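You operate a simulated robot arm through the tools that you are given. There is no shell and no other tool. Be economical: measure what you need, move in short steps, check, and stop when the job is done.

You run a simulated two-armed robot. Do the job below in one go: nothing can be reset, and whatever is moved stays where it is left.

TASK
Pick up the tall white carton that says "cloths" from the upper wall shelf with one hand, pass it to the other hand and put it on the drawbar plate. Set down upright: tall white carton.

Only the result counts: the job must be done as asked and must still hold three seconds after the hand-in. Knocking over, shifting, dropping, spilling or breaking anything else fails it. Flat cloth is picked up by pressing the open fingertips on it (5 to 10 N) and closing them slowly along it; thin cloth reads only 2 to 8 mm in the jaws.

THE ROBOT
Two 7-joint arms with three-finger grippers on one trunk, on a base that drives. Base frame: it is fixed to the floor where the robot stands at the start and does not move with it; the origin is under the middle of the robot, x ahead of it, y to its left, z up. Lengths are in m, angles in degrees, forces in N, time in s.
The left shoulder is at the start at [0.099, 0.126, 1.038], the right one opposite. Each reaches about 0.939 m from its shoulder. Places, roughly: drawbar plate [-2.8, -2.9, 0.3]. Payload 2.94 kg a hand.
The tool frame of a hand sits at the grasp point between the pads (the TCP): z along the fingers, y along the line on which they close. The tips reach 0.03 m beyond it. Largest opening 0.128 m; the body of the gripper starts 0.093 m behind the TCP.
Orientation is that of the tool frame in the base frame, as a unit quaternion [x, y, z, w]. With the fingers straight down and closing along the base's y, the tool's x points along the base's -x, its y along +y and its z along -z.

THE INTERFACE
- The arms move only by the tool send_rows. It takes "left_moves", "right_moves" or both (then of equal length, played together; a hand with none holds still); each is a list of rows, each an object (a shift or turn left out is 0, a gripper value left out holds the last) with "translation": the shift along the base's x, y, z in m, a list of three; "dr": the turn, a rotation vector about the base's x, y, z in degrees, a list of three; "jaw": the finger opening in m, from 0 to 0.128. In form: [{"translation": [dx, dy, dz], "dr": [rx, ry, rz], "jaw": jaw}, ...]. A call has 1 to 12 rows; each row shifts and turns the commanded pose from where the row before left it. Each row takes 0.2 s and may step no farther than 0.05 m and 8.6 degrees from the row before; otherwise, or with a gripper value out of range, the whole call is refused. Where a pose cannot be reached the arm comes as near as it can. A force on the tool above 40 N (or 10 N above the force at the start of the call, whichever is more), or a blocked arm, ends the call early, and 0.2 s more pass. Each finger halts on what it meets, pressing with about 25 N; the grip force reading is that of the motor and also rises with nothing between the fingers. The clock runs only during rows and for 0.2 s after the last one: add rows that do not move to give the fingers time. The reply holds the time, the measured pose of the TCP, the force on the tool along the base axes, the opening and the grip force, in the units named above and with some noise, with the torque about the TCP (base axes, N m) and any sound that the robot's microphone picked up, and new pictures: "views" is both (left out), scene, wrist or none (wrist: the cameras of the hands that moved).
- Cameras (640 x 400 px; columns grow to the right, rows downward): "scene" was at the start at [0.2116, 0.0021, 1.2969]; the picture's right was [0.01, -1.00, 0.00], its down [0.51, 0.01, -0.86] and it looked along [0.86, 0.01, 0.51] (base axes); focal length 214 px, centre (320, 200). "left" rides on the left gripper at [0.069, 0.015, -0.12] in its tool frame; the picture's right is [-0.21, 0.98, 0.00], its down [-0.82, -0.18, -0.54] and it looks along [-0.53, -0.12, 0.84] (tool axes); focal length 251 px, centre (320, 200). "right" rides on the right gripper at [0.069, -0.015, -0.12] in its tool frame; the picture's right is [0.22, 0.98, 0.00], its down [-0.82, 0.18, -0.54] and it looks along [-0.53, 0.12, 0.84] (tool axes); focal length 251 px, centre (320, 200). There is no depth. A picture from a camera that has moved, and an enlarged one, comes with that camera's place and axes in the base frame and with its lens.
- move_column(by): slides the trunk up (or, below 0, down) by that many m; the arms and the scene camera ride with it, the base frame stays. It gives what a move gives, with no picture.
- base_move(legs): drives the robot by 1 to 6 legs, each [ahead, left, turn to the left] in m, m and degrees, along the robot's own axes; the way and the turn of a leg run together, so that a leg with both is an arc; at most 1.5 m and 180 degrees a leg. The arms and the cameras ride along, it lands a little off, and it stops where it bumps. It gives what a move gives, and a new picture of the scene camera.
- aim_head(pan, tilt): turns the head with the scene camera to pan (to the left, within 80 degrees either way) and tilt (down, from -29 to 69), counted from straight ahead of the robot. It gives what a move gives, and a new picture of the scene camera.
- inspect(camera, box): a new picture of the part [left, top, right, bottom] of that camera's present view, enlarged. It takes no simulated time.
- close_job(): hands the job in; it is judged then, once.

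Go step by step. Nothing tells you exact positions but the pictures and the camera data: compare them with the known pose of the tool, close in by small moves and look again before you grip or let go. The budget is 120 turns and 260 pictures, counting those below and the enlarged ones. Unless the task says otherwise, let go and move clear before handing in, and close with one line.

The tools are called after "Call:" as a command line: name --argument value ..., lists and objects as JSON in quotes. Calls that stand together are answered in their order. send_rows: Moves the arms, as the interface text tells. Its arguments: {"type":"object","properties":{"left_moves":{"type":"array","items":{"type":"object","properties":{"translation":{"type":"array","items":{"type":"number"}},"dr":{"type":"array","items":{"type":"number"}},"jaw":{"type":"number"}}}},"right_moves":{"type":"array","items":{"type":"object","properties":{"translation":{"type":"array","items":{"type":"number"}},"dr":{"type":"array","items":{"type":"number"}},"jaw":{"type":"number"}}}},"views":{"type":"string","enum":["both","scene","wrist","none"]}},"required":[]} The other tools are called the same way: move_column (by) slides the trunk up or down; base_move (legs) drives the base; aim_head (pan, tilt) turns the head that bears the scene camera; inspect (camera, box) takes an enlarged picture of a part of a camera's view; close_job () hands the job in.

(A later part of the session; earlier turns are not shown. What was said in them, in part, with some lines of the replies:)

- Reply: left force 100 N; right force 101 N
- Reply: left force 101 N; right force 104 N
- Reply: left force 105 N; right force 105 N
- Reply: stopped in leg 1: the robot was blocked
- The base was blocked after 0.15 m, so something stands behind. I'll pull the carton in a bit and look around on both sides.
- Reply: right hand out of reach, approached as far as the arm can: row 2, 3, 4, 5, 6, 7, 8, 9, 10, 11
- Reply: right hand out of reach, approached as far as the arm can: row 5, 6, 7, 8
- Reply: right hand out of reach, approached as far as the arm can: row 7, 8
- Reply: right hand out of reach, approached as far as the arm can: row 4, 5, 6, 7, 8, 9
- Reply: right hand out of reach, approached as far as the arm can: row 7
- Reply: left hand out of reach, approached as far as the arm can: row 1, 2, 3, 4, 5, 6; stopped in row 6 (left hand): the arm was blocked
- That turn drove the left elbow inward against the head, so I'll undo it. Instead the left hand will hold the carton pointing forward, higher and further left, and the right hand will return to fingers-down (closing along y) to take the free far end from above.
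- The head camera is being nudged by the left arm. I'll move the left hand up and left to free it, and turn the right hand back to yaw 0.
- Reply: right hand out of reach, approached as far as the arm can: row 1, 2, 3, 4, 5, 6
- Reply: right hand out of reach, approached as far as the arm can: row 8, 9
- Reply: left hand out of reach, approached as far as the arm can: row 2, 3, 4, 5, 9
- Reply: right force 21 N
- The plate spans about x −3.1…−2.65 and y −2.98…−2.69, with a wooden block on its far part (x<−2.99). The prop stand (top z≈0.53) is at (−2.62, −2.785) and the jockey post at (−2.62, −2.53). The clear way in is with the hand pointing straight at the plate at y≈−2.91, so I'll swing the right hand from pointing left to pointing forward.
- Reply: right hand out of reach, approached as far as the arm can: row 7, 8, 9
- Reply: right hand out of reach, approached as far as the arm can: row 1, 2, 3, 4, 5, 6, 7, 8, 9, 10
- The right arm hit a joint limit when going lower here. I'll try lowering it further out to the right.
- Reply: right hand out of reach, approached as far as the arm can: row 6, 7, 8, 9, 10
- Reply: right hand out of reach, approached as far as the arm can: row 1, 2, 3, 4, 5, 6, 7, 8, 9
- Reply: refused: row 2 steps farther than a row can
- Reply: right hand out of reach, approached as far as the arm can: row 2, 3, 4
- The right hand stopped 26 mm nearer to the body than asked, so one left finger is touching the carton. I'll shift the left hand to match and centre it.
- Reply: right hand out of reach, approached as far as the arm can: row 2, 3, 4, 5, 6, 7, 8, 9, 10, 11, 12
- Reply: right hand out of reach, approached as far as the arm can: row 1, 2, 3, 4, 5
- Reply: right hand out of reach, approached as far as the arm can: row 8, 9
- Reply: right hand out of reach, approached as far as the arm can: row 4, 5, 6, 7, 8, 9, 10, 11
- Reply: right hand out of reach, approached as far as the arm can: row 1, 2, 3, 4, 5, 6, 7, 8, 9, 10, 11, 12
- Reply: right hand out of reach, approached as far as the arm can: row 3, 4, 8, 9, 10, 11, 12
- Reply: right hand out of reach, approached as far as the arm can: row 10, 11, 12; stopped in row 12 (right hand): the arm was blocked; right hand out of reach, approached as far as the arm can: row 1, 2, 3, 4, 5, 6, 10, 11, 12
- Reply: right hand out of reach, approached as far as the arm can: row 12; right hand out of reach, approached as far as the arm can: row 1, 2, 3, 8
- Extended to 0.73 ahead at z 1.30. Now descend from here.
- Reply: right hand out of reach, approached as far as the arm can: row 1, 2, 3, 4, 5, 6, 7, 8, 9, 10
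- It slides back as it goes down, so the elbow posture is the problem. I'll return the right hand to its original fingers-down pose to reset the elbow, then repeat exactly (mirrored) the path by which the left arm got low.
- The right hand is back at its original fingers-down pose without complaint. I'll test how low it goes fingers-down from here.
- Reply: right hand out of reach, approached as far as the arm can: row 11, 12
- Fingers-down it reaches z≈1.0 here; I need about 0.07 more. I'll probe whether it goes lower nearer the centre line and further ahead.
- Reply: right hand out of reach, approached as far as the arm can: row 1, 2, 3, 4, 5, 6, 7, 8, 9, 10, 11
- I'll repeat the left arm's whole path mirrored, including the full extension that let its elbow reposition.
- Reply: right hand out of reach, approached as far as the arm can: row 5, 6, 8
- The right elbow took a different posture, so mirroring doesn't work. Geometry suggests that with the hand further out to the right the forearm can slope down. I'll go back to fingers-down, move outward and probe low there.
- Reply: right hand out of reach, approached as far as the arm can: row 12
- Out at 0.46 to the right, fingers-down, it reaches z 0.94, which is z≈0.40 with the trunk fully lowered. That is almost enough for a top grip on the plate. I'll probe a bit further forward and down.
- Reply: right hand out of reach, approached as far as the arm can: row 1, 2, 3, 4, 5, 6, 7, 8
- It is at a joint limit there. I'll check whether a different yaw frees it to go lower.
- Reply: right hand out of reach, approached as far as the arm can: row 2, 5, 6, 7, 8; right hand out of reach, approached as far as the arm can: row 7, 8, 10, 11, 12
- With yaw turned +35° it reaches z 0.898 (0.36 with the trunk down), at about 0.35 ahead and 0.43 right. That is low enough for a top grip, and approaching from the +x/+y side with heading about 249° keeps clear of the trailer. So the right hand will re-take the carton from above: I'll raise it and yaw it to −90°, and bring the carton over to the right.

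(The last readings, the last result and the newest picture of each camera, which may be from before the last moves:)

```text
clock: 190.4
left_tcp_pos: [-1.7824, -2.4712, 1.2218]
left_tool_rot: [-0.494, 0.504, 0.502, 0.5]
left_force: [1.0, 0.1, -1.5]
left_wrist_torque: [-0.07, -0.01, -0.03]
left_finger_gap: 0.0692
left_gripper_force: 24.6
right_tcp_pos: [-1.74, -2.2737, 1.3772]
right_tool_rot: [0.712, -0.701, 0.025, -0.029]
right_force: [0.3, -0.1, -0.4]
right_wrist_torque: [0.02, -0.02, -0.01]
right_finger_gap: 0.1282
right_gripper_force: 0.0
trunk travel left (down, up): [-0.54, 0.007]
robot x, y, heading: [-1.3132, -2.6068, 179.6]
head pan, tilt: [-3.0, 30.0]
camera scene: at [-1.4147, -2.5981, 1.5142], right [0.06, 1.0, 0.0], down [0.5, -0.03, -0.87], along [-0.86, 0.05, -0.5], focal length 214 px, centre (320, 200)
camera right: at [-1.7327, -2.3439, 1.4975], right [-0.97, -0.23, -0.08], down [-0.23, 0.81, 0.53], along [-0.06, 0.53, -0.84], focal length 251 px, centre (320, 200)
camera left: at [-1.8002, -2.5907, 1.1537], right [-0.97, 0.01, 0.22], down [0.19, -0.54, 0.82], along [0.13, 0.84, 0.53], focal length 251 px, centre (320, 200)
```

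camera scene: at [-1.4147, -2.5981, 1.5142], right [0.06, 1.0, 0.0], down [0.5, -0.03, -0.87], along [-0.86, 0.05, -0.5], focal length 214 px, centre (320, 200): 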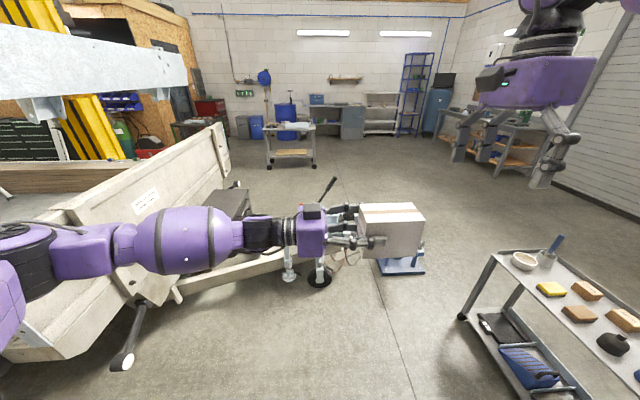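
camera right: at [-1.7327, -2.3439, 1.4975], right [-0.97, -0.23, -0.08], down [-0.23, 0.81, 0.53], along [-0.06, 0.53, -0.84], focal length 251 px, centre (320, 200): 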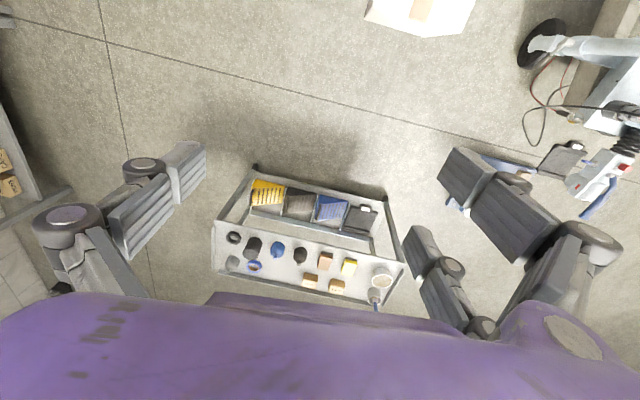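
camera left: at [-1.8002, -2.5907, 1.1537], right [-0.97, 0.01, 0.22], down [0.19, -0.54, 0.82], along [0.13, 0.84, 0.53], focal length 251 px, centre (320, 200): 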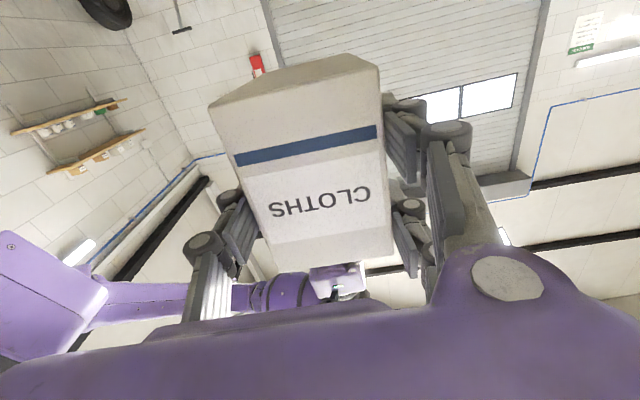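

Both hands are in place. I'll square up the small 4° tilt of the right hand and move it above the carton's free end.

Call:
send_rows --right_moves '[{"dr": [0, 2.2, 0]}, {"dr": [0, 2.2, 0]}, {"translation": [-0.0105, -0.031, -0.008]}, {"translation": [-0.0105, -0.031, -0.008]}, {"translation": [-0.0105, -0.031, -0.008]}, {"translation": [-0.0105, -0.032, -0.008]}, {}, {}]' --views "both"

```text
clock: 192.2
left_tcp_pos: [-1.7823, -2.4725, 1.2214]
left_tool_rot: [-0.495, 0.504, 0.501, 0.5]
left_force: [0.2, 0.1, -2.1]
left_wrist_torque: [-0.08, 0.01, -0.02]
left_finger_gap: 0.0694
left_gripper_force: 25.5
right_tcp_pos: [-1.7812, -2.3985, 1.345]
right_tool_rot: [0.712, -0.702, -0.003, -0.002]
right_force: [1.1, 0.6, -0.1]
right_wrist_torque: [-0.03, 0.0, -0.02]
right_finger_gap: 0.128
right_gripper_force: 0.1
trunk travel left (down, up): [-0.54, 0.007]
robot x, y, heading: [-1.312, -2.607, 179.6]
head pan, tilt: [-3.0, 30.0]
camera scene: at [-1.4145, -2.5981, 1.5142], right [0.06, 1.0, 0.0], down [0.5, -0.03, -0.87], along [-0.86, 0.05, -0.5], focal length 214 px, centre (320, 200)
camera right: at [-1.7658, -2.469, 1.464], right [-0.97, -0.23, 0.0], down [-0.19, 0.81, 0.55], along [-0.12, 0.53, -0.84], focal length 251 px, centre (320, 200)
```

scene: 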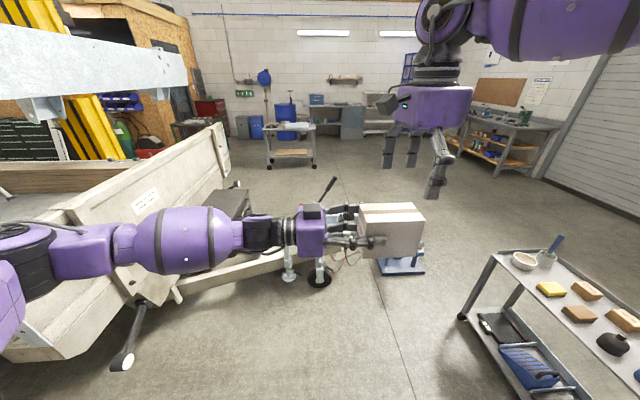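
right: 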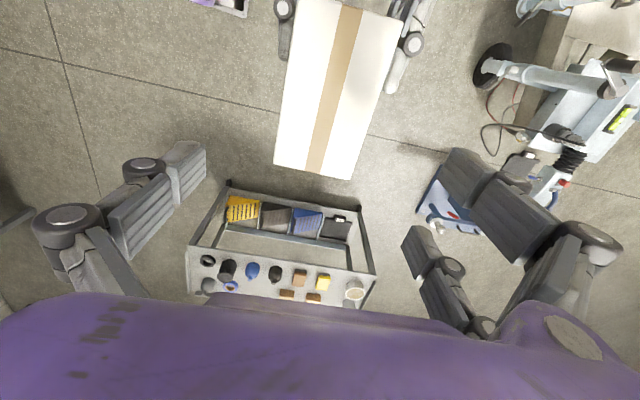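

The free end is at y≈−2.374, centred at x≈−1.783, so the right hand is right over it. I'll descend 9 cm and check.

Call:
send_rows --right_moves '[{"translation": [-0.001, 0, -0.03]}, {"translation": [0, 0, -0.03]}, {"translation": [0, 0, -0.029]}, {}, {}]' --views "both"

```text
clock: 193.4
left_tcp_pos: [-1.7839, -2.4731, 1.2217]
left_tool_rot: [-0.495, 0.504, 0.501, 0.5]
left_force: [-0.1, 1.1, -1.6]
left_wrist_torque: [-0.05, 0.01, 0.0]
left_finger_gap: 0.0693
left_gripper_force: 25.2
right_tcp_pos: [-1.783, -2.3988, 1.2559]
right_tool_rot: [0.713, -0.702, -0.003, -0.003]
right_force: [-0.1, -0.1, -0.1]
right_wrist_torque: [0.03, 0.01, -0.01]
right_finger_gap: 0.128
right_gripper_force: 0.0
trunk travel left (down, up): [-0.54, 0.007]
robot x, y, heading: [-1.3125, -2.6093, 179.7]
head pan, tilt: [-3.0, 30.0]
camera scene: at [-1.4148, -2.5981, 1.5142], right [0.06, 1.0, 0.0], down [0.5, -0.03, -0.87], along [-0.86, 0.05, -0.5], focal length 214 px, centre (320, 200)
camera right: at [-1.767, -2.4685, 1.3759], right [-0.97, -0.23, 0.0], down [-0.19, 0.81, 0.55], along [-0.12, 0.53, -0.84], focal length 251 px, centre (320, 200)
```

scene: 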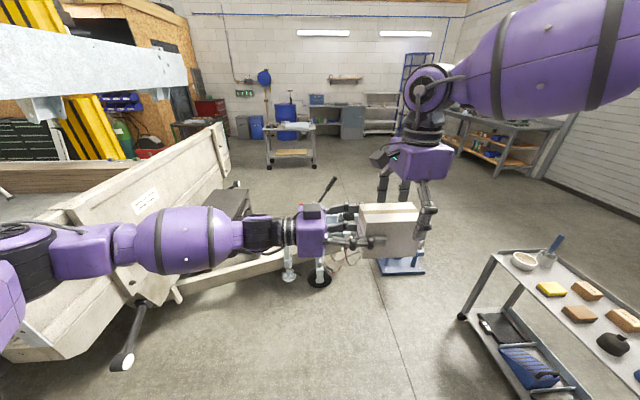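
right: 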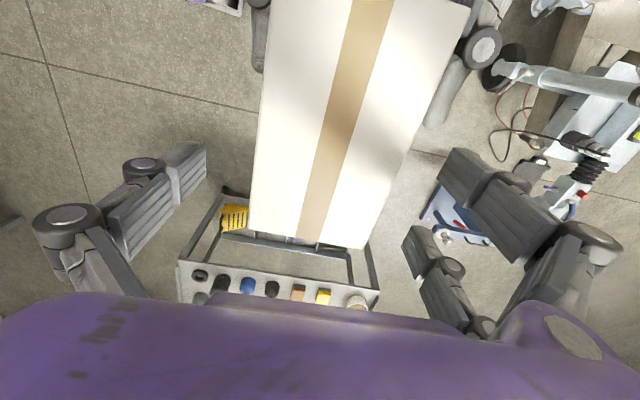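

Well centred. I'll close the right hand.

Call:
send_rows --right_moves '[{"jaw": 0.11}, {"jaw": 0.095}, {"jaw": 0.085}, {"jaw": 0.078}, {"jaw": 0.072}, {"jaw": 0.066}, {"jaw": 0.06}, {"jaw": 0.05}, {}, {}]' --views "wrist"

```text
clock: 195.7
left_tcp_pos: [-1.7833, -2.4721, 1.2224]
left_tool_rot: [-0.495, 0.504, 0.501, 0.5]
left_force: [-1.0, -0.1, -2.3]
left_wrist_torque: [-0.09, -0.01, 0.81]
left_finger_gap: 0.0693
left_gripper_force: 25.1
right_tcp_pos: [-1.784, -2.3979, 1.2565]
right_tool_rot: [0.712, -0.702, -0.002, -0.003]
right_force: [1.2, -0.2, 0.8]
right_wrist_torque: [-0.1, -0.04, -0.66]
right_finger_gap: 0.0702
right_gripper_force: 24.5
trunk travel left (down, up): [-0.54, 0.007]
robot x, y, heading: [-1.3111, -2.6052, 179.8]
head pan, tilt: [-3.0, 30.0]
camera right: at [-1.767, -2.4684, 1.3761], right [-0.97, -0.23, 0.0], down [-0.19, 0.81, 0.55], along [-0.12, 0.53, -0.84], focal length 251 px, centre (320, 200)
```

right: 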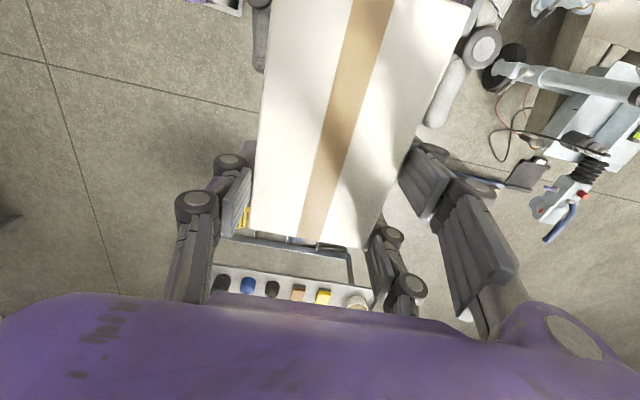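

Gripped from above (70 mm, 24.5 N). Now the left hand lets go and backs off to the left.

Call:
send_rows --left_moves '[{"jaw": 0.075}, {"jaw": 0.085}, {"jaw": 0.1}, {"jaw": 0.12}, {"jaw": 0.128}, {"jaw": 0.128}, {"translation": [0, -0.04, 0]}, {"translation": [0, -0.04, 0]}, {"translation": [0, -0.04, 0]}, {"translation": [0, -0.04, 0.02]}, {"translation": [0, -0.04, 0.02]}, {}]' --views "scene"

Call:
inspect --camera "scene" --box '[320, 140, 480, 260]'

```text
clock: 198.2
left_tcp_pos: [-1.7834, -2.6727, 1.2585]
left_tool_rot: [-0.495, 0.503, 0.502, 0.499]
left_force: [0.5, -0.7, 0.4]
left_wrist_torque: [-0.03, -0.04, -0.06]
left_finger_gap: 0.1278
left_gripper_force: 0.2
right_tcp_pos: [-1.7842, -2.3977, 1.2559]
right_tool_rot: [0.712, -0.703, -0.003, -0.003]
right_force: [-0.9, -0.2, 0.6]
right_wrist_torque: [0.01, -0.02, -0.01]
right_finger_gap: 0.0693
right_gripper_force: 25.1
trunk travel left (down, up): [-0.54, 0.007]
robot x, y, heading: [-1.3124, -2.6019, 179.5]
head pan, tilt: [-3.0, 30.0]
camera scene: at [-1.4155, -2.5975, 1.5141], right [0.06, 1.0, 0.0], down [0.5, -0.03, -0.87], along [-0.86, 0.05, -0.5], focal length 214 px, centre (320, 200)
```

scene: 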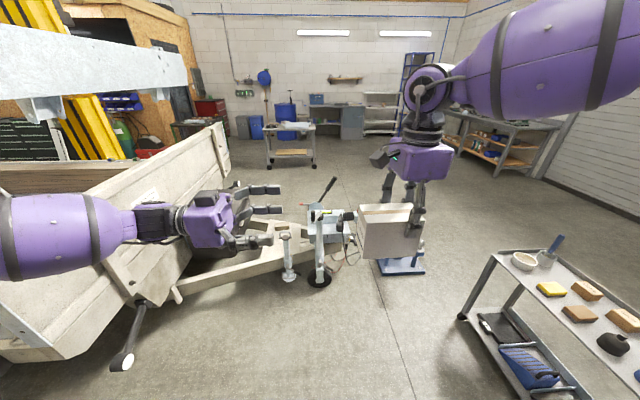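

```text
3.33 times, centred on (400, 200) of scene
camera zoom: at [-1.4155, -2.5975, 1.5141], right [0.06, 1.0, 0.0], down [0.5, -0.03, -0.87], along [-0.86, 0.05, -0.5], focal length 715 px, centre (53, 200)
```

zoom: 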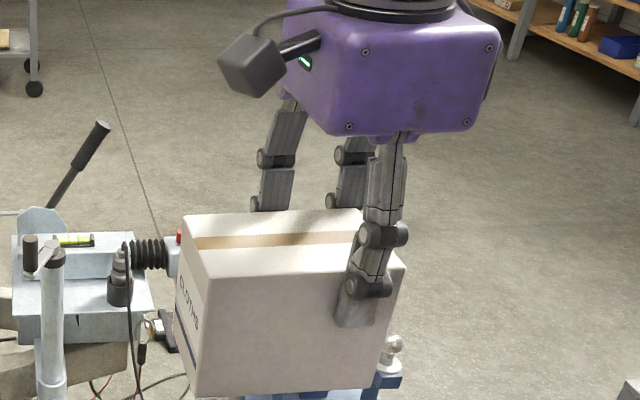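

The carton now hangs level from the right hand. I'll swing the right hand out to the right with yaw about +20° and lift the left hand.

Call:
send_rows --left_moves '[{"translation": [0, 0, 0.04]}, {"translation": [0, 0, 0.04]}, {"translation": [0, 0, 0.04]}, {"translation": [0, 0, 0.04]}, {"translation": [0, 0, 0.04]}, {"translation": [0, 0, 0.04]}, {}, {}, {}, {}, {}, {}]' --right_moves '[{"translation": [0.007, 0.019, 0], "dr": [0, 0, 8.3]}, {"translation": [0.007, 0.019, 0], "dr": [0, 0, 8.3]}, {"translation": [0.007, 0.019, 0], "dr": [0, 0, 8.3]}, {"translation": [0.007, 0.019, 0], "dr": [0, 0, 8.3]}, {"translation": [0.007, 0.019, 0], "dr": [0, 0, 8.3]}, {"translation": [0.007, 0.019, 0], "dr": [0, 0, 8.3]}, {"translation": [0.007, 0.019, 0], "dr": [0, 0, 8.3]}, {"translation": [0.007, 0.019, 0], "dr": [0, 0, 8.3]}, {"translation": [0.007, 0.019, 0], "dr": [0, 0, 8.3]}, {"translation": [0.007, 0.019, 0], "dr": [0, 0, 8.3]}, {"translation": [0.007, 0.019, 0], "dr": [0, 0, 8.3]}, {"translation": [0.007, 0.019, 0], "dr": [0, 0, 8.3]}]' --views "none"

Call:
send_rows --right_moves '[{"dr": [0, 0, 5]}, {"dr": [0, 0, 5]}, {"translation": [0, 0, -0.04]}, {"translation": [0, 0, -0.04]}, {"translation": [0, 0, -0.04]}, {"translation": [0, 0, -0.04]}, {"translation": [0, 0, -0.04]}, {"translation": [0, 0, -0.04]}, {"translation": [0, 0, -0.04]}, {"translation": [0, 0, -0.04]}, {}]' --views "both"

```text
clock: 200.8
left_tcp_pos: [-1.781, -2.672, 1.5017]
left_tool_rot: [-0.496, 0.503, 0.501, 0.499]
left_force: [0.0, 0.2, -0.3]
left_wrist_torque: [0.03, 0.01, -0.01]
left_finger_gap: 0.128
left_gripper_force: 0.1
right_tcp_pos: [-1.6976, -2.1693, 1.2566]
right_tool_rot: [0.996, 0.092, -0.005, 0.001]
right_force: [1.0, 0.6, -0.1]
right_wrist_torque: [-0.01, 0.06, 0.04]
right_finger_gap: 0.0696
right_gripper_force: 25.0
trunk travel left (down, up): [-0.54, 0.007]
robot x, y, heading: [-1.3113, -2.6044, 179.5]
head pan, tilt: [-3.0, 30.0]
```

```text
clock: 203.2
left_tcp_pos: [-1.781, -2.6732, 1.5037]
left_tool_rot: [-0.495, 0.504, 0.502, 0.499]
left_force: [-0.2, -0.1, -0.9]
left_wrist_torque: [-0.01, -0.01, 0.01]
left_finger_gap: 0.1283
left_gripper_force: 0.0
right_tcp_pos: [-1.6968, -2.189, 0.9295]
right_tool_rot: [0.988, 0.152, -0.002, -0.004]
right_force: [0.2, -0.3, -1.0]
right_wrist_torque: [-0.03, 0.05, 0.03]
right_finger_gap: 0.0693
right_gripper_force: 25.1
right hand out of reach, approached as far as the arm can: row 1, 2
trunk travel left (down, up): [-0.54, 0.007]
robot x, y, heading: [-1.3094, -2.6015, 179.3]
head pan, tilt: [-3.0, 30.0]
camera scene: at [-1.414, -2.5981, 1.5143], right [0.06, 1.0, 0.0], down [0.5, -0.03, -0.87], along [-0.86, 0.05, -0.5], focal length 214 px, centre (320, 200)
camera right: at [-1.6344, -2.1553, 1.0489], right [0.5, -0.87, -0.01], down [-0.73, -0.42, 0.54], along [-0.47, -0.26, -0.84], focal length 251 px, centre (320, 200)
```

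scene: 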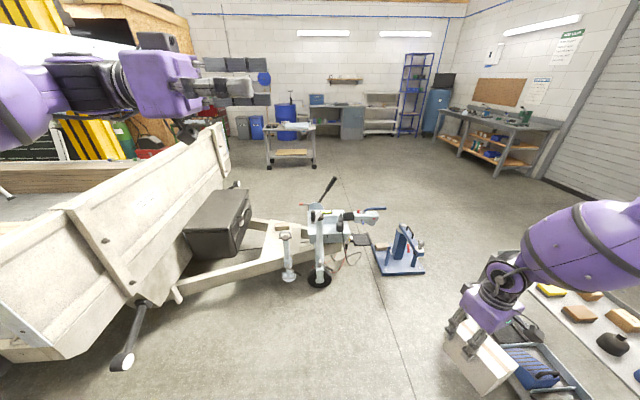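
right: 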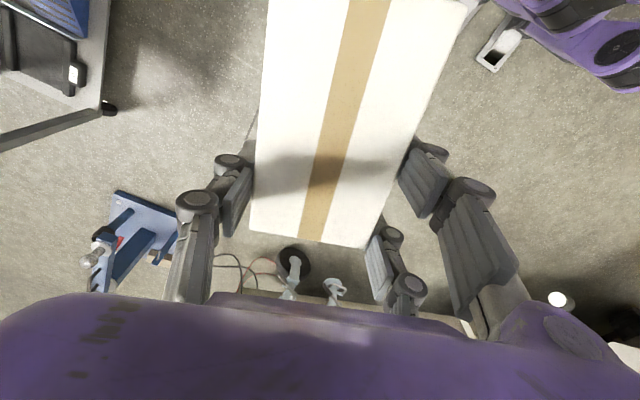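

It reaches z 0.93 without complaint (0.39 with the trunk down). I'll raise it again for travel and tuck the left hand in. Then I'll drive to about (−2.23, −2.77) and turn to a 240° heading, which puts the carton over the plate.

Call:
send_rows --left_moves '[{"translation": [0.01, 0.025, 0.02]}, {"translation": [0.01, 0.025, 0.02]}, {"translation": [0.01, 0.025, 0.02]}, {"translation": [0.01, 0.025, 0.02]}, {"translation": [0.01, 0.02, 0.02]}, {}, {}]' --right_moves '[{"translation": [0, 0, 0.045]}, {"translation": [0, 0, 0.045]}, {"translation": [0, 0, 0.045]}, {"translation": [0, 0, 0.045]}, {"translation": [0, 0, 0.045]}, {}, {}]' --views "none"

Call:
base_move --legs '[[0.6, 0.165, 0]]'

Call:
aim_head --pan -25 --tilt 52

```text
clock: 204.8
left_tcp_pos: [-1.7349, -2.552, 1.5993]
left_tool_rot: [-0.495, 0.504, 0.502, 0.5]
left_force: [1.0, 0.4, 0.7]
left_wrist_torque: [0.03, -0.02, -0.02]
left_finger_gap: 0.128
left_gripper_force: 0.1
right_tcp_pos: [-1.6958, -2.1901, 1.1548]
right_tool_rot: [0.988, 0.152, 0.0, -0.002]
right_force: [-1.2, -0.3, -2.5]
right_wrist_torque: [-0.01, 0.0, -0.02]
right_finger_gap: 0.0692
right_gripper_force: 24.4
trunk travel left (down, up): [-0.54, 0.007]
robot x, y, heading: [-1.3121, -2.6031, 179.6]
head pan, tilt: [-3.0, 30.0]
```

```text
clock: 208.4
left_tcp_pos: [-2.3364, -2.7166, 1.6018]
left_tool_rot: [-0.495, 0.504, 0.503, 0.498]
left_force: [-0.2, -0.6, -0.2]
left_wrist_torque: [-0.01, 0.01, 0.0]
left_finger_gap: 0.1281
left_gripper_force: 0.1
right_tcp_pos: [-2.2991, -2.3532, 1.1563]
right_tool_rot: [0.988, 0.154, -0.001, -0.002]
right_force: [0.4, -0.4, -0.9]
right_wrist_torque: [0.01, 0.07, 0.01]
right_finger_gap: 0.0695
right_gripper_force: 25.1
trunk travel left (down, up): [-0.54, 0.007]
robot x, y, heading: [-1.915, -2.7669, 179.9]
head pan, tilt: [-3.0, 30.0]
camera scene: at [-2.018, -2.7602, 1.5143], right [0.05, 1.0, 0.0], down [0.5, -0.03, -0.87], along [-0.86, 0.05, -0.5], focal length 214 px, centre (320, 200)
```

scene: 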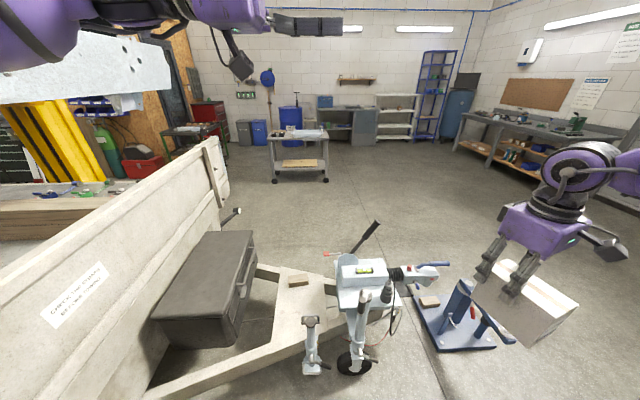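

```text
clock: 209.2
left_tcp_pos: [-2.3372, -2.7157, 1.6]
left_tool_rot: [-0.496, 0.503, 0.501, 0.5]
left_force: [0.2, -0.5, -0.4]
left_wrist_torque: [0.0, -0.03, 0.02]
left_finger_gap: 0.1278
left_gripper_force: 0.1
right_tcp_pos: [-2.3005, -2.3524, 1.1544]
right_tool_rot: [0.988, 0.153, -0.001, -0.002]
right_force: [0.4, -0.5, -2.1]
right_wrist_torque: [0.01, 0.02, 0.02]
right_finger_gap: 0.0696
right_gripper_force: 25.0
trunk travel left (down, up): [-0.54, 0.007]
robot x, y, heading: [-1.9182, -2.7675, 179.8]
head pan, tilt: [-25.0, 52.0]
camera scene: at [-2.0004, -2.7352, 1.4859], right [0.39, 0.92, 0.0], down [0.7, -0.29, -0.65], along [-0.6, 0.25, -0.76], focal length 214 px, centre (320, 200)
```

scene: 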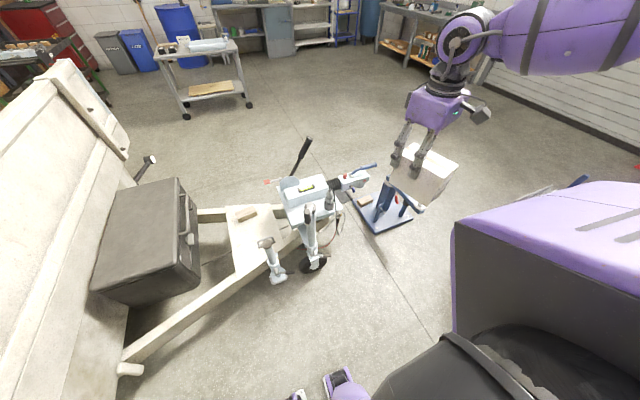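

The view is close now. I'll enlarge it to triangulate the plate's height and edges.

Call:
inspect --camera "scene" --box '[180, 170, 340, 290]'

```text
3.33 times, centred on (260, 230) of scene
camera zoom: at [-2.0004, -2.7352, 1.4859], right [0.39, 0.92, 0.0], down [0.7, -0.29, -0.65], along [-0.6, 0.25, -0.76], focal length 715 px, centre (520, 100)
```

zoom: 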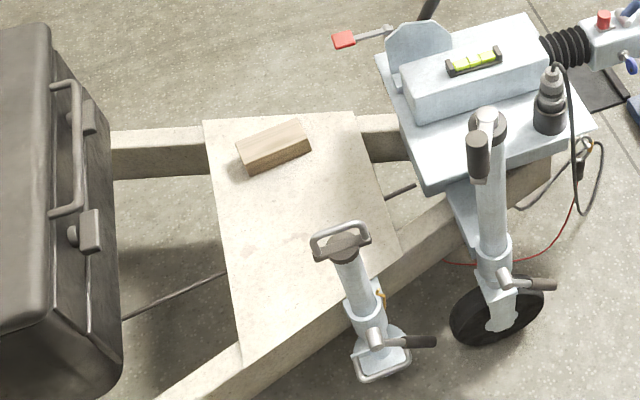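

The plate is at z≈0.35, x −3.06…−2.6 and y −2.98…−2.69, with the block's near edge at x≈−2.93. I'll aim for the grip point at (−2.76, −2.90), so I drive 0.29 m ahead and turn 60° left with the carton high.

Call:
base_move --legs '[[0.292, 0.009, 0], [0, 0, 60]]'

Call:
aim_head --pan -50 --tilt 50

```text
clock: 213.9
left_tcp_pos: [-2.4643, -3.115, 1.6011]
left_tool_rot: [-0.681, 0.189, 0.684, 0.182]
left_force: [-0.1, 0.0, -0.1]
left_wrist_torque: [-0.02, 0.01, -0.02]
left_finger_gap: 0.128
left_gripper_force: 0.1
right_tcp_pos: [-2.759, -2.8994, 1.155]
right_tool_rot: [0.78, 0.626, -0.002, -0.001]
right_force: [0.2, -0.6, -2.1]
right_wrist_torque: [-0.04, 0.03, -0.02]
right_finger_gap: 0.0696
right_gripper_force: 24.4
trunk travel left (down, up): [-0.54, 0.007]
robot x, y, heading: [-2.2094, -2.7742, -120.5]
head pan, tilt: [-25.0, 52.0]
camera scene: at [-2.2768, -2.8296, 1.4853], right [-0.61, 0.8, 0.0], down [0.61, 0.46, -0.65], along [-0.52, -0.39, -0.76], focal length 214 px, centre (320, 200)
```

scene: 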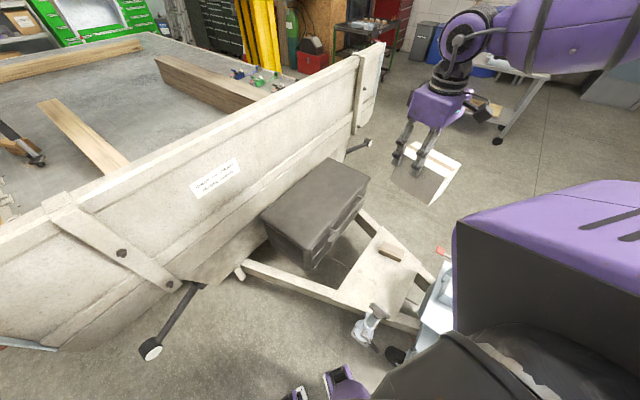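

```text
clock: 214.8
left_tcp_pos: [-2.4632, -3.1137, 1.601]
left_tool_rot: [-0.681, 0.189, 0.684, 0.182]
left_force: [-0.2, -0.2, -0.5]
left_wrist_torque: [-0.01, 0.02, 0.0]
left_finger_gap: 0.1279
left_gripper_force: 0.1
right_tcp_pos: [-2.759, -2.8994, 1.1558]
right_tool_rot: [0.78, 0.626, -0.002, -0.001]
right_force: [0.3, -0.2, -1.5]
right_wrist_torque: [-0.09, -0.01, 0.02]
right_finger_gap: 0.0696
right_gripper_force: 25.1
trunk travel left (down, up): [-0.54, 0.007]
robot x, y, heading: [-2.2106, -2.7758, -120.4]
head pan, tilt: [-50.0, 50.0]
camera scene: at [-2.2811, -2.8285, 1.4898], right [-0.57, 0.82, 0.0], down [0.59, 0.41, -0.69], along [-0.57, -0.39, -0.72], focal length 214 px, centre (320, 200)
```

scene: 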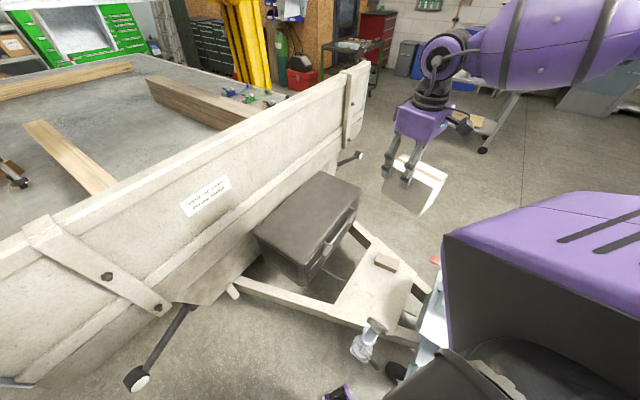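

The carton is now right over the target (−2.759, −2.899). I'll lower the trunk in two stages, watching for contact.

Call:
move_column --by -0.3

Call:
inspect --camera "right" --box '[0, 0, 640, 400]'

Call:
inspect --camera "scene" --box '[0, 0, 640, 400]'

```text
clock: 217.8
left_tcp_pos: [-2.4674, -3.1202, 1.2959]
left_tool_rot: [-0.678, 0.184, 0.686, 0.188]
left_force: [-0.2, 0.1, 0.3]
left_wrist_torque: [-0.01, 0.01, 0.0]
left_finger_gap: 0.1279
left_gripper_force: 0.0
right_tcp_pos: [-2.7581, -2.9003, 0.8552]
right_tool_rot: [0.78, 0.626, -0.002, -0.002]
right_force: [0.0, -0.1, -1.7]
right_wrist_torque: [-0.02, -0.01, -0.01]
right_finger_gap: 0.0695
right_gripper_force: 25.0
trunk travel left (down, up): [-0.24, 0.307]
robot x, y, heading: [-2.2056, -2.7743, -120.3]
head pan, tilt: [-50.0, 50.0]
```

```text
1.00 times, centred on (320, 200) of right (not enlarged: the box is as wide or as high as the picture)
camera zoom: at [-2.758, -2.8287, 0.9757], right [1.0, 0.0, 0.0], down [0.0, -0.84, 0.54], along [0.0, -0.54, -0.84], focal length 251 px, centre (320, 200)
```

zoom: 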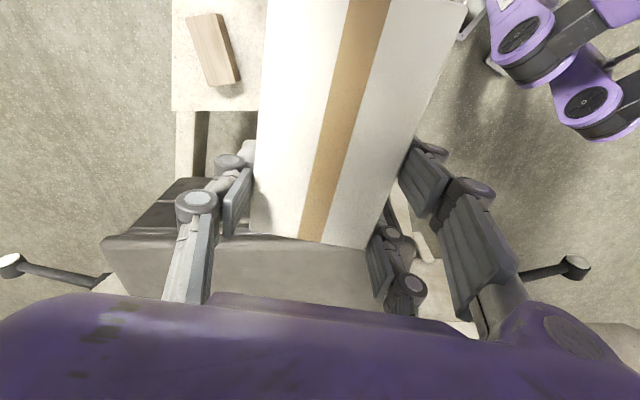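

```text
1.00 times, centred on (320, 200) of scene (not enlarged: the box is as wide or as high as the picture)
camera zoom: at [-2.363, -2.9156, 1.1665], right [-0.14, 0.99, 0.0], down [0.75, 0.11, -0.65], along [-0.64, -0.09, -0.76], focal length 214 px, centre (320, 200)
```

zoom: 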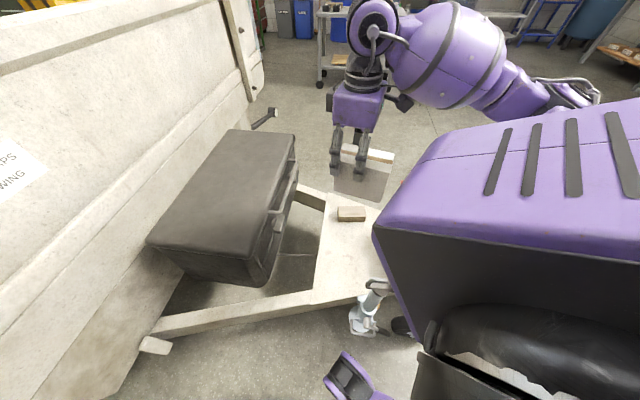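

The way down looks clear: plate below, block to the far side, toolbox about 0.15 m away. I'll lower the trunk another 0.2 m.

Call:
move_column --by -0.2

Call:
inspect --camera "right" --box '[0, 0, 640, 400]'

Call:
inspect --camera "scene" --box '[0, 0, 640, 400]'

```text
clock: 219.9
left_tcp_pos: [-2.5145, -3.199, 1.0294]
left_tool_rot: [0.687, -0.132, -0.672, -0.243]
left_force: [0.3, 0.1, -0.2]
left_wrist_torque: [0.02, 0.04, 0.0]
left_finger_gap: 0.1282
left_gripper_force: 0.1
right_tcp_pos: [-2.7583, -2.8996, 0.6548]
right_tool_rot: [0.78, 0.626, -0.001, -0.001]
right_force: [-0.4, 0.3, -1.7]
right_wrist_torque: [-0.08, 0.03, -0.03]
right_finger_gap: 0.0695
right_gripper_force: 25.0
trunk travel left (down, up): [-0.04, 0.507]
robot x, y, heading: [-2.2091, -2.7756, -120.2]
head pan, tilt: [-50.0, 50.0]
```

```text
1.00 times, centred on (320, 200) of right (not enlarged: the box is as wide or as high as the picture)
camera zoom: at [-2.758, -2.8286, 0.7755], right [1.0, 0.0, 0.0], down [0.0, -0.84, 0.54], along [0.0, -0.54, -0.84], focal length 251 px, centre (320, 200)
```

zoom: 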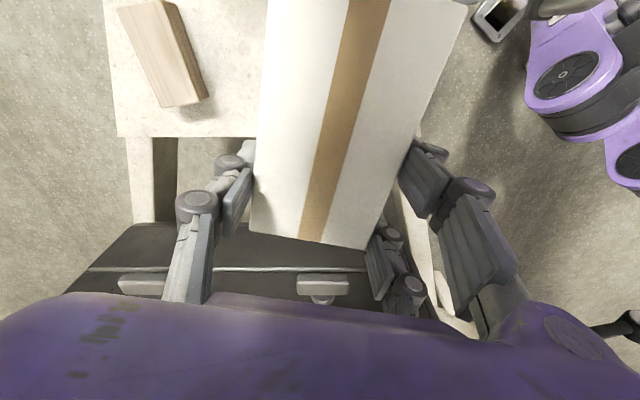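

```text
1.00 times, centred on (320, 200) of scene (not enlarged: the box is as wide or as high as the picture)
camera zoom: at [-2.4042, -2.9772, 0.9512], right [-0.11, 0.99, 0.0], down [0.7, 0.08, -0.71], along [-0.7, -0.08, -0.71], focal length 214 px, centre (320, 200)
```

zoom: 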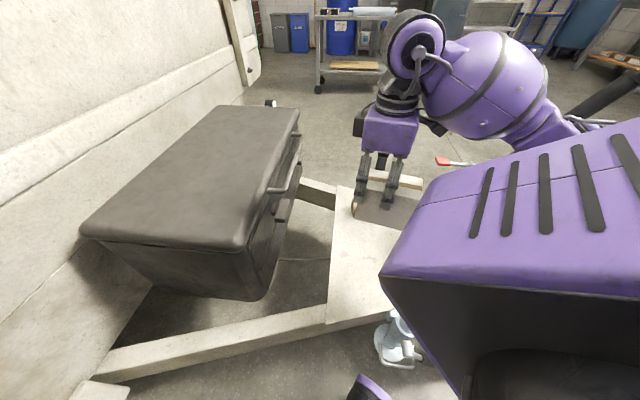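

The left hand has been pushed off its pose by several centimetres, so something is touching the left arm. I'll look through its camera before going on.

Call:
inspect --camera "left" --box '[0, 0, 640, 400]'

Call:
aim_head --pan 30 --tilt 30

```text
1.00 times, centred on (320, 200) of left (not enlarged: the box is as wide or as high as the picture)
camera zoom: at [-2.4152, -3.2622, 0.9571], right [-0.51, -0.86, 0.06], down [0.51, -0.24, 0.83], along [-0.7, 0.45, 0.56], focal length 251 px, centre (320, 200)
```

zoom: 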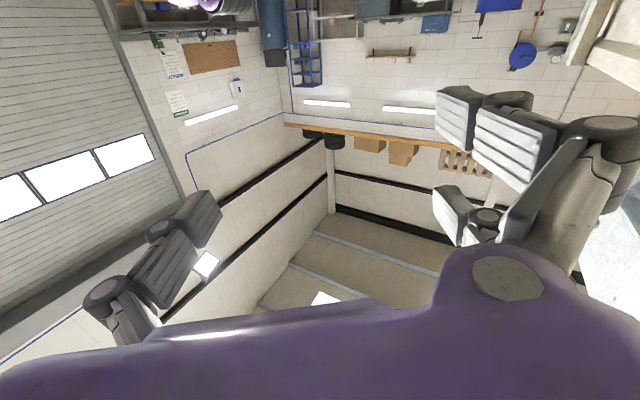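

```text
clock: 221.5
left_tcp_pos: [-2.5151, -3.1998, 1.0281]
left_tool_rot: [0.687, -0.132, -0.672, -0.243]
left_force: [0.3, -0.5, -0.7]
left_wrist_torque: [0.01, -0.04, 0.01]
left_finger_gap: 0.1281
left_gripper_force: 0.1
right_tcp_pos: [-2.7576, -2.8993, 0.6557]
right_tool_rot: [0.78, 0.626, -0.001, -0.001]
right_force: [0.6, 0.5, -1.5]
right_wrist_torque: [-0.06, 0.0, 0.0]
right_finger_gap: 0.0695
right_gripper_force: 24.9
trunk travel left (down, up): [-0.04, 0.507]
robot x, y, heading: [-2.2092, -2.7726, -120.3]
head pan, tilt: [30.0, 30.0]
camera scene: at [-2.4121, -2.9799, 0.9699], right [-0.13, 0.99, 0.0], down [0.53, 0.07, -0.84], along [-0.84, -0.11, -0.54], focal length 214 px, centre (320, 200)
```

scene: 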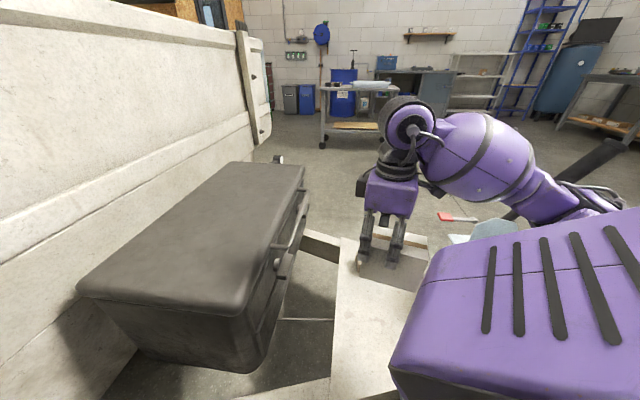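

It is only self-contact: the left upper arm is pressing on the head. I'll ease the left hand up and outward, above the trailer board.

Call:
send_rows --left_moves '[{"translation": [0.0, 0, 0.04]}, {"translation": [0.0, 0, 0.04]}, {"translation": [0.015, -0.01, 0.04]}, {"translation": [0.02, -0.012, 0.04]}, {"translation": [0.02, -0.012, 0.04]}, {"translation": [0.02, -0.012, 0.04]}, {"translation": [0.02, -0.012, 0.02]}, {}, {}]' --views "scene"

```text
clock: 223.5
left_tcp_pos: [-2.4913, -3.2758, 1.1119]
left_tool_rot: [-0.652, 0.135, 0.698, 0.264]
left_force: [0.5, 0.1, 1.0]
left_wrist_torque: [0.01, 0.01, -0.03]
left_finger_gap: 0.1282
left_gripper_force: 0.1
left hand out of reach, approached as far as the arm can: row 1, 2, 3, 4, 5, 6, 7
right_tcp_pos: [-2.7591, -2.8988, 0.656]
right_tool_rot: [0.78, 0.626, -0.001, 0.0]
right_force: [0.4, 0.6, -0.9]
right_wrist_torque: [-0.07, 0.02, 0.02]
right_finger_gap: 0.0693
right_gripper_force: 25.1
trunk travel left (down, up): [-0.04, 0.507]
robot x, y, heading: [-2.2096, -2.7747, -120.6]
head pan, tilt: [30.0, 30.0]
camera scene: at [-2.4122, -2.98, 0.9706], right [-0.13, 0.99, 0.0], down [0.52, 0.07, -0.85], along [-0.84, -0.11, -0.53], focal length 214 px, centre (320, 200)
```

scene: 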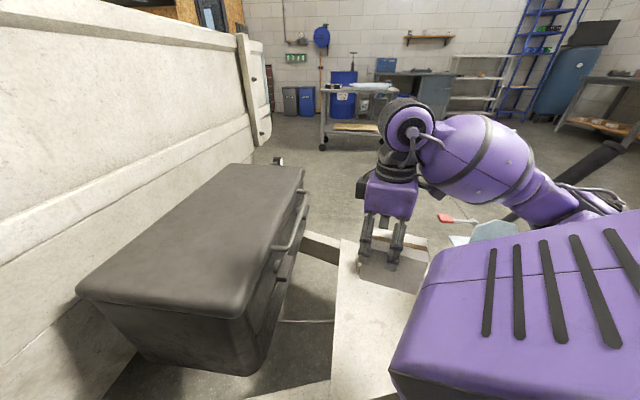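

The head contact is harmless for the right arm, so I'll leave the left hand alone. Now I lower the carton with the right arm to just above the plate.

Call:
send_rows --right_moves '[{"translation": [0, 0, -0.03]}, {"translation": [0, 0, -0.03]}, {"translation": [0, 0, -0.03]}, {"translation": [0, 0, -0.03]}, {"translation": [0, 0, -0.03]}, {"translation": [0, 0, -0.02]}, {}, {}]' --views "both"

Call:
inspect --camera "scene" --box '[320, 160, 480, 320]'

```text
clock: 225.3
left_tcp_pos: [-2.4921, -3.2748, 1.1132]
left_tool_rot: [-0.653, 0.135, 0.698, 0.263]
left_force: [0.0, -0.9, 0.3]
left_wrist_torque: [-0.02, 0.0, -0.01]
left_finger_gap: 0.128
left_gripper_force: 0.1
right_tcp_pos: [-2.7574, -2.8983, 0.4848]
right_tool_rot: [0.78, 0.626, -0.001, -0.002]
right_force: [-0.3, 0.0, -1.7]
right_wrist_torque: [-0.05, 0.0, -0.02]
right_finger_gap: 0.0695
right_gripper_force: 24.4
trunk travel left (down, up): [-0.04, 0.507]
robot x, y, heading: [-2.2071, -2.7734, -120.7]
head pan, tilt: [30.0, 30.0]
camera scene: at [-2.4119, -2.9855, 0.9723], right [-0.19, 0.98, 0.0], down [0.5, 0.1, -0.86], along [-0.84, -0.17, -0.51], focal length 214 px, centre (320, 200)
camera right: at [-2.7574, -2.8271, 0.6052], right [1.0, 0.0, 0.0], down [0.0, -0.84, 0.54], along [0.0, -0.54, -0.84], focal length 251 px, centre (320, 200)
```

scene: 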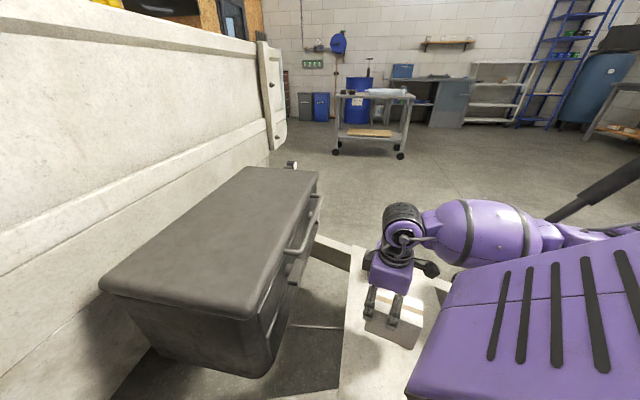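
right: 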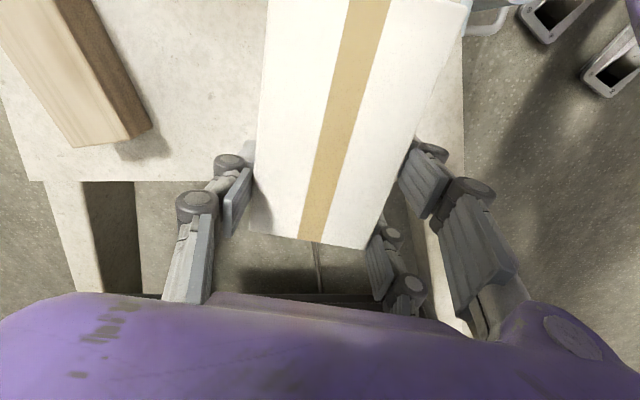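

```text
2.50 times, centred on (400, 240) of scene
camera zoom: at [-2.4119, -2.9855, 0.9723], right [-0.19, 0.98, 0.0], down [0.5, 0.1, -0.86], along [-0.84, -0.17, -0.51], focal length 536 px, centre (120, 100)
```

zoom: 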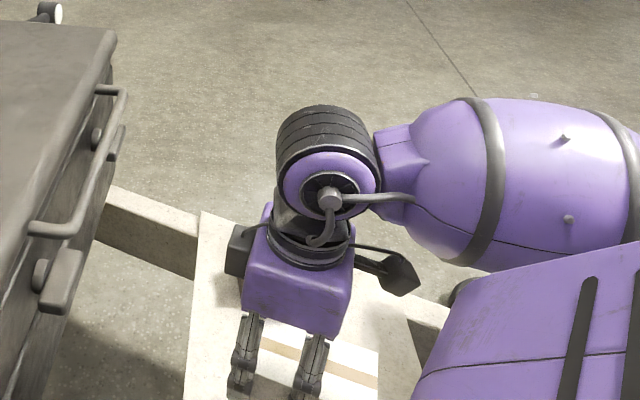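

The carton is over the plate with about 4 cm margin to the edge and well clear of the block. I'll descend in small steps until the force shows contact.

Call:
send_rows --right_moves '[{"translation": [0, 0, -0.01]}, {"translation": [0, 0, -0.01]}, {"translation": [0, 0, -0.01]}, {"translation": [0, 0, -0.008]}, {}, {}]' --views "wrist"

```text
clock: 226.7
left_tcp_pos: [-2.4926, -3.2747, 1.112]
left_tool_rot: [-0.653, 0.135, 0.698, 0.262]
left_force: [-1.4, -0.2, -0.6]
left_wrist_torque: [-0.04, 0.01, -0.01]
left_finger_gap: 0.1282
left_gripper_force: 0.1
right_tcp_pos: [-2.7578, -2.8985, 0.4467]
right_tool_rot: [0.78, 0.626, -0.001, -0.001]
right_force: [0.0, 0.4, -1.5]
right_wrist_torque: [-0.06, 0.01, 0.0]
right_finger_gap: 0.0697
right_gripper_force: 24.8
trunk travel left (down, up): [-0.04, 0.507]
robot x, y, heading: [-2.2068, -2.7717, -120.3]
head pan, tilt: [30.0, 30.0]
camera right: at [-2.7568, -2.8283, 0.568], right [1.0, 0.0, 0.0], down [0.0, -0.84, 0.54], along [0.0, -0.54, -0.84], focal length 251 px, centre (320, 200)
```

right: 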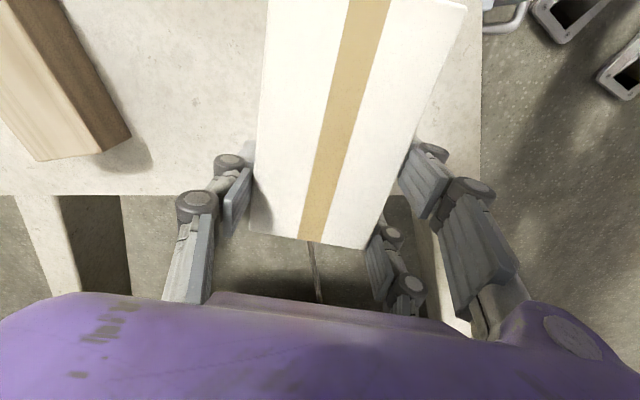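

No contact yet; the edge parallax suggests the plate is nearer z≈0.31. I'll continue down in 8 mm steps.

Call:
send_rows --right_moves '[{"translation": [0, 0, -0.008]}, {"translation": [0, 0, -0.008]}, {"translation": [0, 0, -0.006]}, {"translation": [0, 0, -0.006]}, {}, {}]' --views "wrist"

```text
clock: 228.1
left_tcp_pos: [-2.4921, -3.2749, 1.1125]
left_tool_rot: [-0.653, 0.134, 0.698, 0.262]
left_force: [-1.0, 0.2, 0.2]
left_wrist_torque: [-0.01, 0.0, 0.01]
left_finger_gap: 0.1282
left_gripper_force: 0.1
right_tcp_pos: [-2.7575, -2.8986, 0.4191]
right_tool_rot: [0.78, 0.626, 0.0, -0.002]
right_force: [0.2, -0.2, -1.3]
right_wrist_torque: [-0.08, 0.02, -0.02]
right_finger_gap: 0.0697
right_gripper_force: 24.5
trunk travel left (down, up): [-0.04, 0.507]
robot x, y, heading: [-2.2104, -2.7748, -120.1]
head pan, tilt: [30.0, 30.0]
camera right: at [-2.7578, -2.828, 0.5394], right [1.0, 0.0, 0.0], down [0.0, -0.84, 0.54], along [0.0, -0.54, -0.84], focal length 251 px, centre (320, 200)
```

right: 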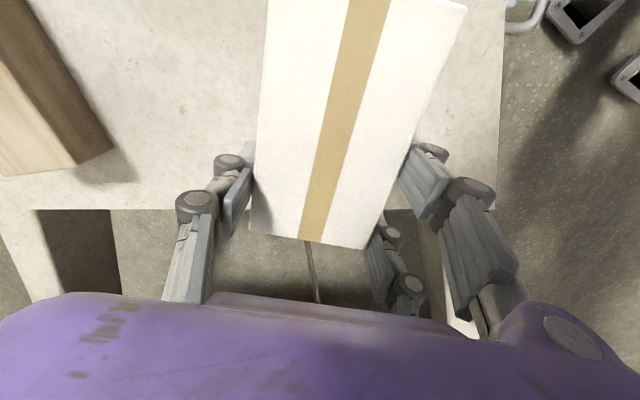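

The plate now triangulates to z≈0.314, with the carton's bottom at about 0.335. I'll go down the last 2 cm in 4–5 mm steps.

Call:
send_rows --right_moves '[{"translation": [0, 0, -0.005]}, {"translation": [0, 0, -0.005]}, {"translation": [0, 0, -0.004]}, {"translation": [0, 0, -0.004]}, {}, {}]' --views "none"

```text
clock: 229.5
left_tcp_pos: [-2.4902, -3.2741, 1.1129]
left_tool_rot: [-0.652, 0.136, 0.698, 0.264]
left_force: [0.7, -0.8, -0.5]
left_wrist_torque: [-0.02, 0.02, 0.02]
left_finger_gap: 0.1278
left_gripper_force: 0.0
right_tcp_pos: [-2.758, -2.8993, 0.4034]
right_tool_rot: [0.78, 0.626, -0.003, -0.001]
right_force: [-1.2, -6.4, 18.5]
right_wrist_torque: [-0.29, 0.03, 0.15]
right_finger_gap: 0.0698
right_gripper_force: 25.3
trunk travel left (down, up): [-0.04, 0.507]
robot x, y, heading: [-2.2057, -2.7723, -120.1]
head pan, tilt: [30.0, 30.0]
```

Contact: 18 N upward at TCP z 0.403. I'll ease up 2 mm and open slowly.

Call:
send_rows --right_moves '[{"translation": [0, 0, 0.0015]}, {}, {"jaw": 0.072}, {"jaw": 0.076}, {"jaw": 0.084}, {"jaw": 0.095}, {"jaw": 0.11}, {"jaw": 0.128}, {}, {}]' --views "both"

```text
clock: 231.7
left_tcp_pos: [-2.4925, -3.2749, 1.1125]
left_tool_rot: [-0.653, 0.135, 0.698, 0.263]
left_force: [-0.9, -0.4, 0.3]
left_wrist_torque: [0.02, 0.01, 0.01]
left_finger_gap: 0.1279
left_gripper_force: 0.1
right_tcp_pos: [-2.7587, -2.8987, 0.4029]
right_tool_rot: [0.78, 0.626, -0.001, -0.002]
right_force: [0.1, 0.5, 0.3]
right_wrist_torque: [-0.01, 0.01, 0.02]
right_finger_gap: 0.1278
right_gripper_force: 0.0
trunk travel left (down, up): [-0.04, 0.507]
robot x, y, heading: [-2.208, -2.7738, -120.5]
head pan, tilt: [30.0, 30.0]
camera scene: at [-2.4112, -2.9892, 0.973], right [-0.23, 0.97, 0.0], down [0.49, 0.12, -0.86], along [-0.84, -0.2, -0.51], focal length 214 px, centre (320, 200)
camera right: at [-2.7582, -2.8287, 0.5228], right [1.0, 0.0, 0.0], down [0.0, -0.84, 0.54], along [0.0, -0.54, -0.84], focal length 251 px, centre (320, 200)
```

scene: 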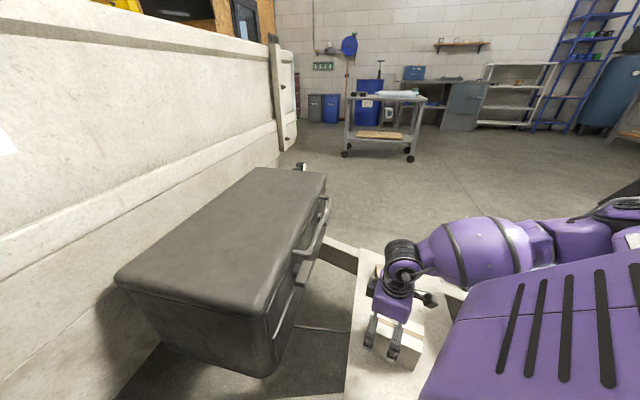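
right: 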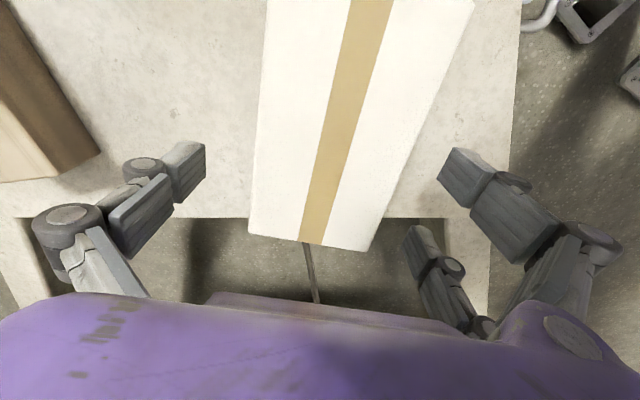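

The carton is released and stands on the plate. I'll raise the open hand straight up, well clear.

Call:
send_rows --right_moves '[{"translation": [0, 0, 0.015]}, {"translation": [0, 0, 0.02]}, {"translation": [0, 0, 0.03]}, {"translation": [0, 0, 0.04]}, {"translation": [0, 0, 0.04]}, {"translation": [0, 0, 0.04]}, {"translation": [0, 0, 0.04]}, {"translation": [0, 0, 0.04]}, {}]' --views "both"

Call:
inspect --camera "scene" --box '[320, 230, 480, 400]'

```text
clock: 233.7
left_tcp_pos: [-2.4919, -3.2736, 1.1141]
left_tool_rot: [-0.653, 0.135, 0.698, 0.263]
left_force: [-0.3, 0.0, 0.8]
left_wrist_torque: [0.01, -0.01, -0.01]
left_finger_gap: 0.1282
left_gripper_force: 0.0
right_tcp_pos: [-2.76, -2.8969, 0.6675]
right_tool_rot: [0.78, 0.626, -0.002, -0.001]
right_force: [0.1, -0.2, 0.3]
right_wrist_torque: [-0.01, 0.01, -0.04]
right_finger_gap: 0.1279
right_gripper_force: 0.1
trunk travel left (down, up): [-0.04, 0.507]
robot x, y, heading: [-2.2103, -2.7733, -120.3]
head pan, tilt: [30.0, 30.0]
camera scene: at [-2.4098, -3.0001, 0.9818], right [-0.35, 0.94, 0.0], down [0.4, 0.15, -0.91], along [-0.85, -0.32, -0.42], focal length 214 px, centre (320, 200)
camera right: at [-2.7597, -2.8286, 0.788], right [1.0, 0.0, 0.0], down [0.0, -0.84, 0.54], along [0.0, -0.54, -0.84], focal length 251 px, centre (320, 200)
```

scene: 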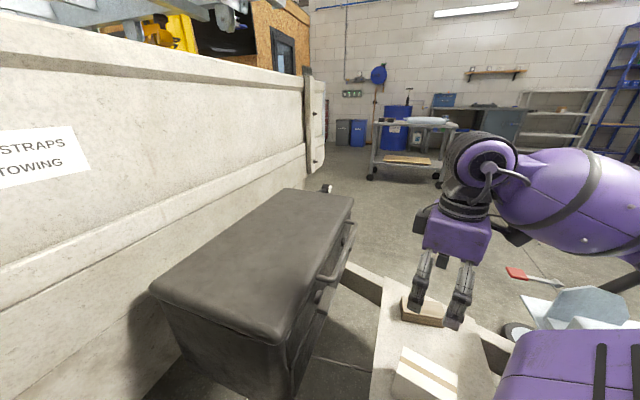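
right: 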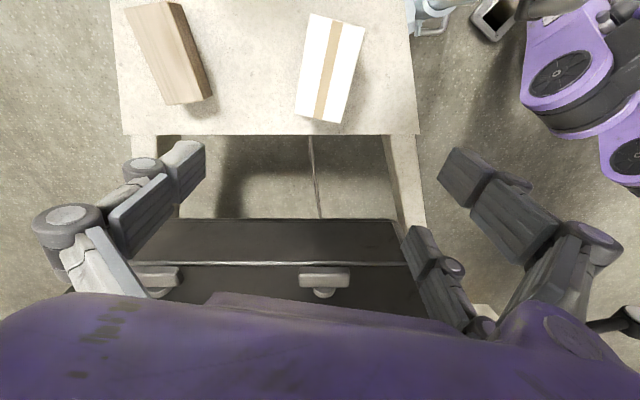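

```text
2.35 times, centred on (400, 315) of scene
camera zoom: at [-2.4098, -3.0001, 0.9818], right [-0.35, 0.94, 0.0], down [0.4, 0.15, -0.91], along [-0.85, -0.32, -0.42], focal length 505 px, centre (132, -71)
```

zoom: 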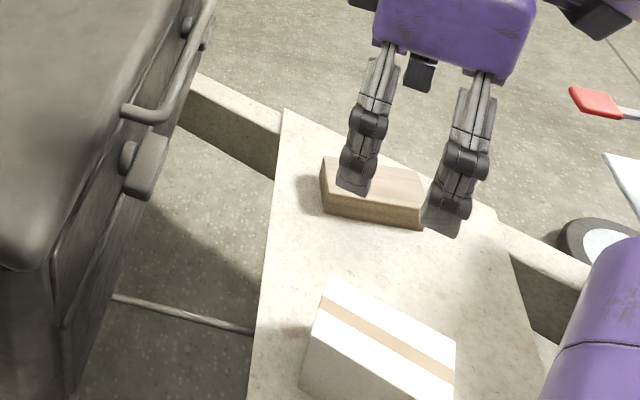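

The carton stands upright and free on the plate, the block is undisturbed, and the hand is clear. I'm handing in.

Call:
close_job

```text
The job is handed in.
```

The carton marked "cloths" is standing upright on the drawbar plate, released by the right hand, and I handed the job in. The left hand took it from the shelf and passed it to the right. The right then gave it back once for a better grip before setting it down. Early on, the base bumped something behind the robot that I couldn't see; I don't know whether it moved.
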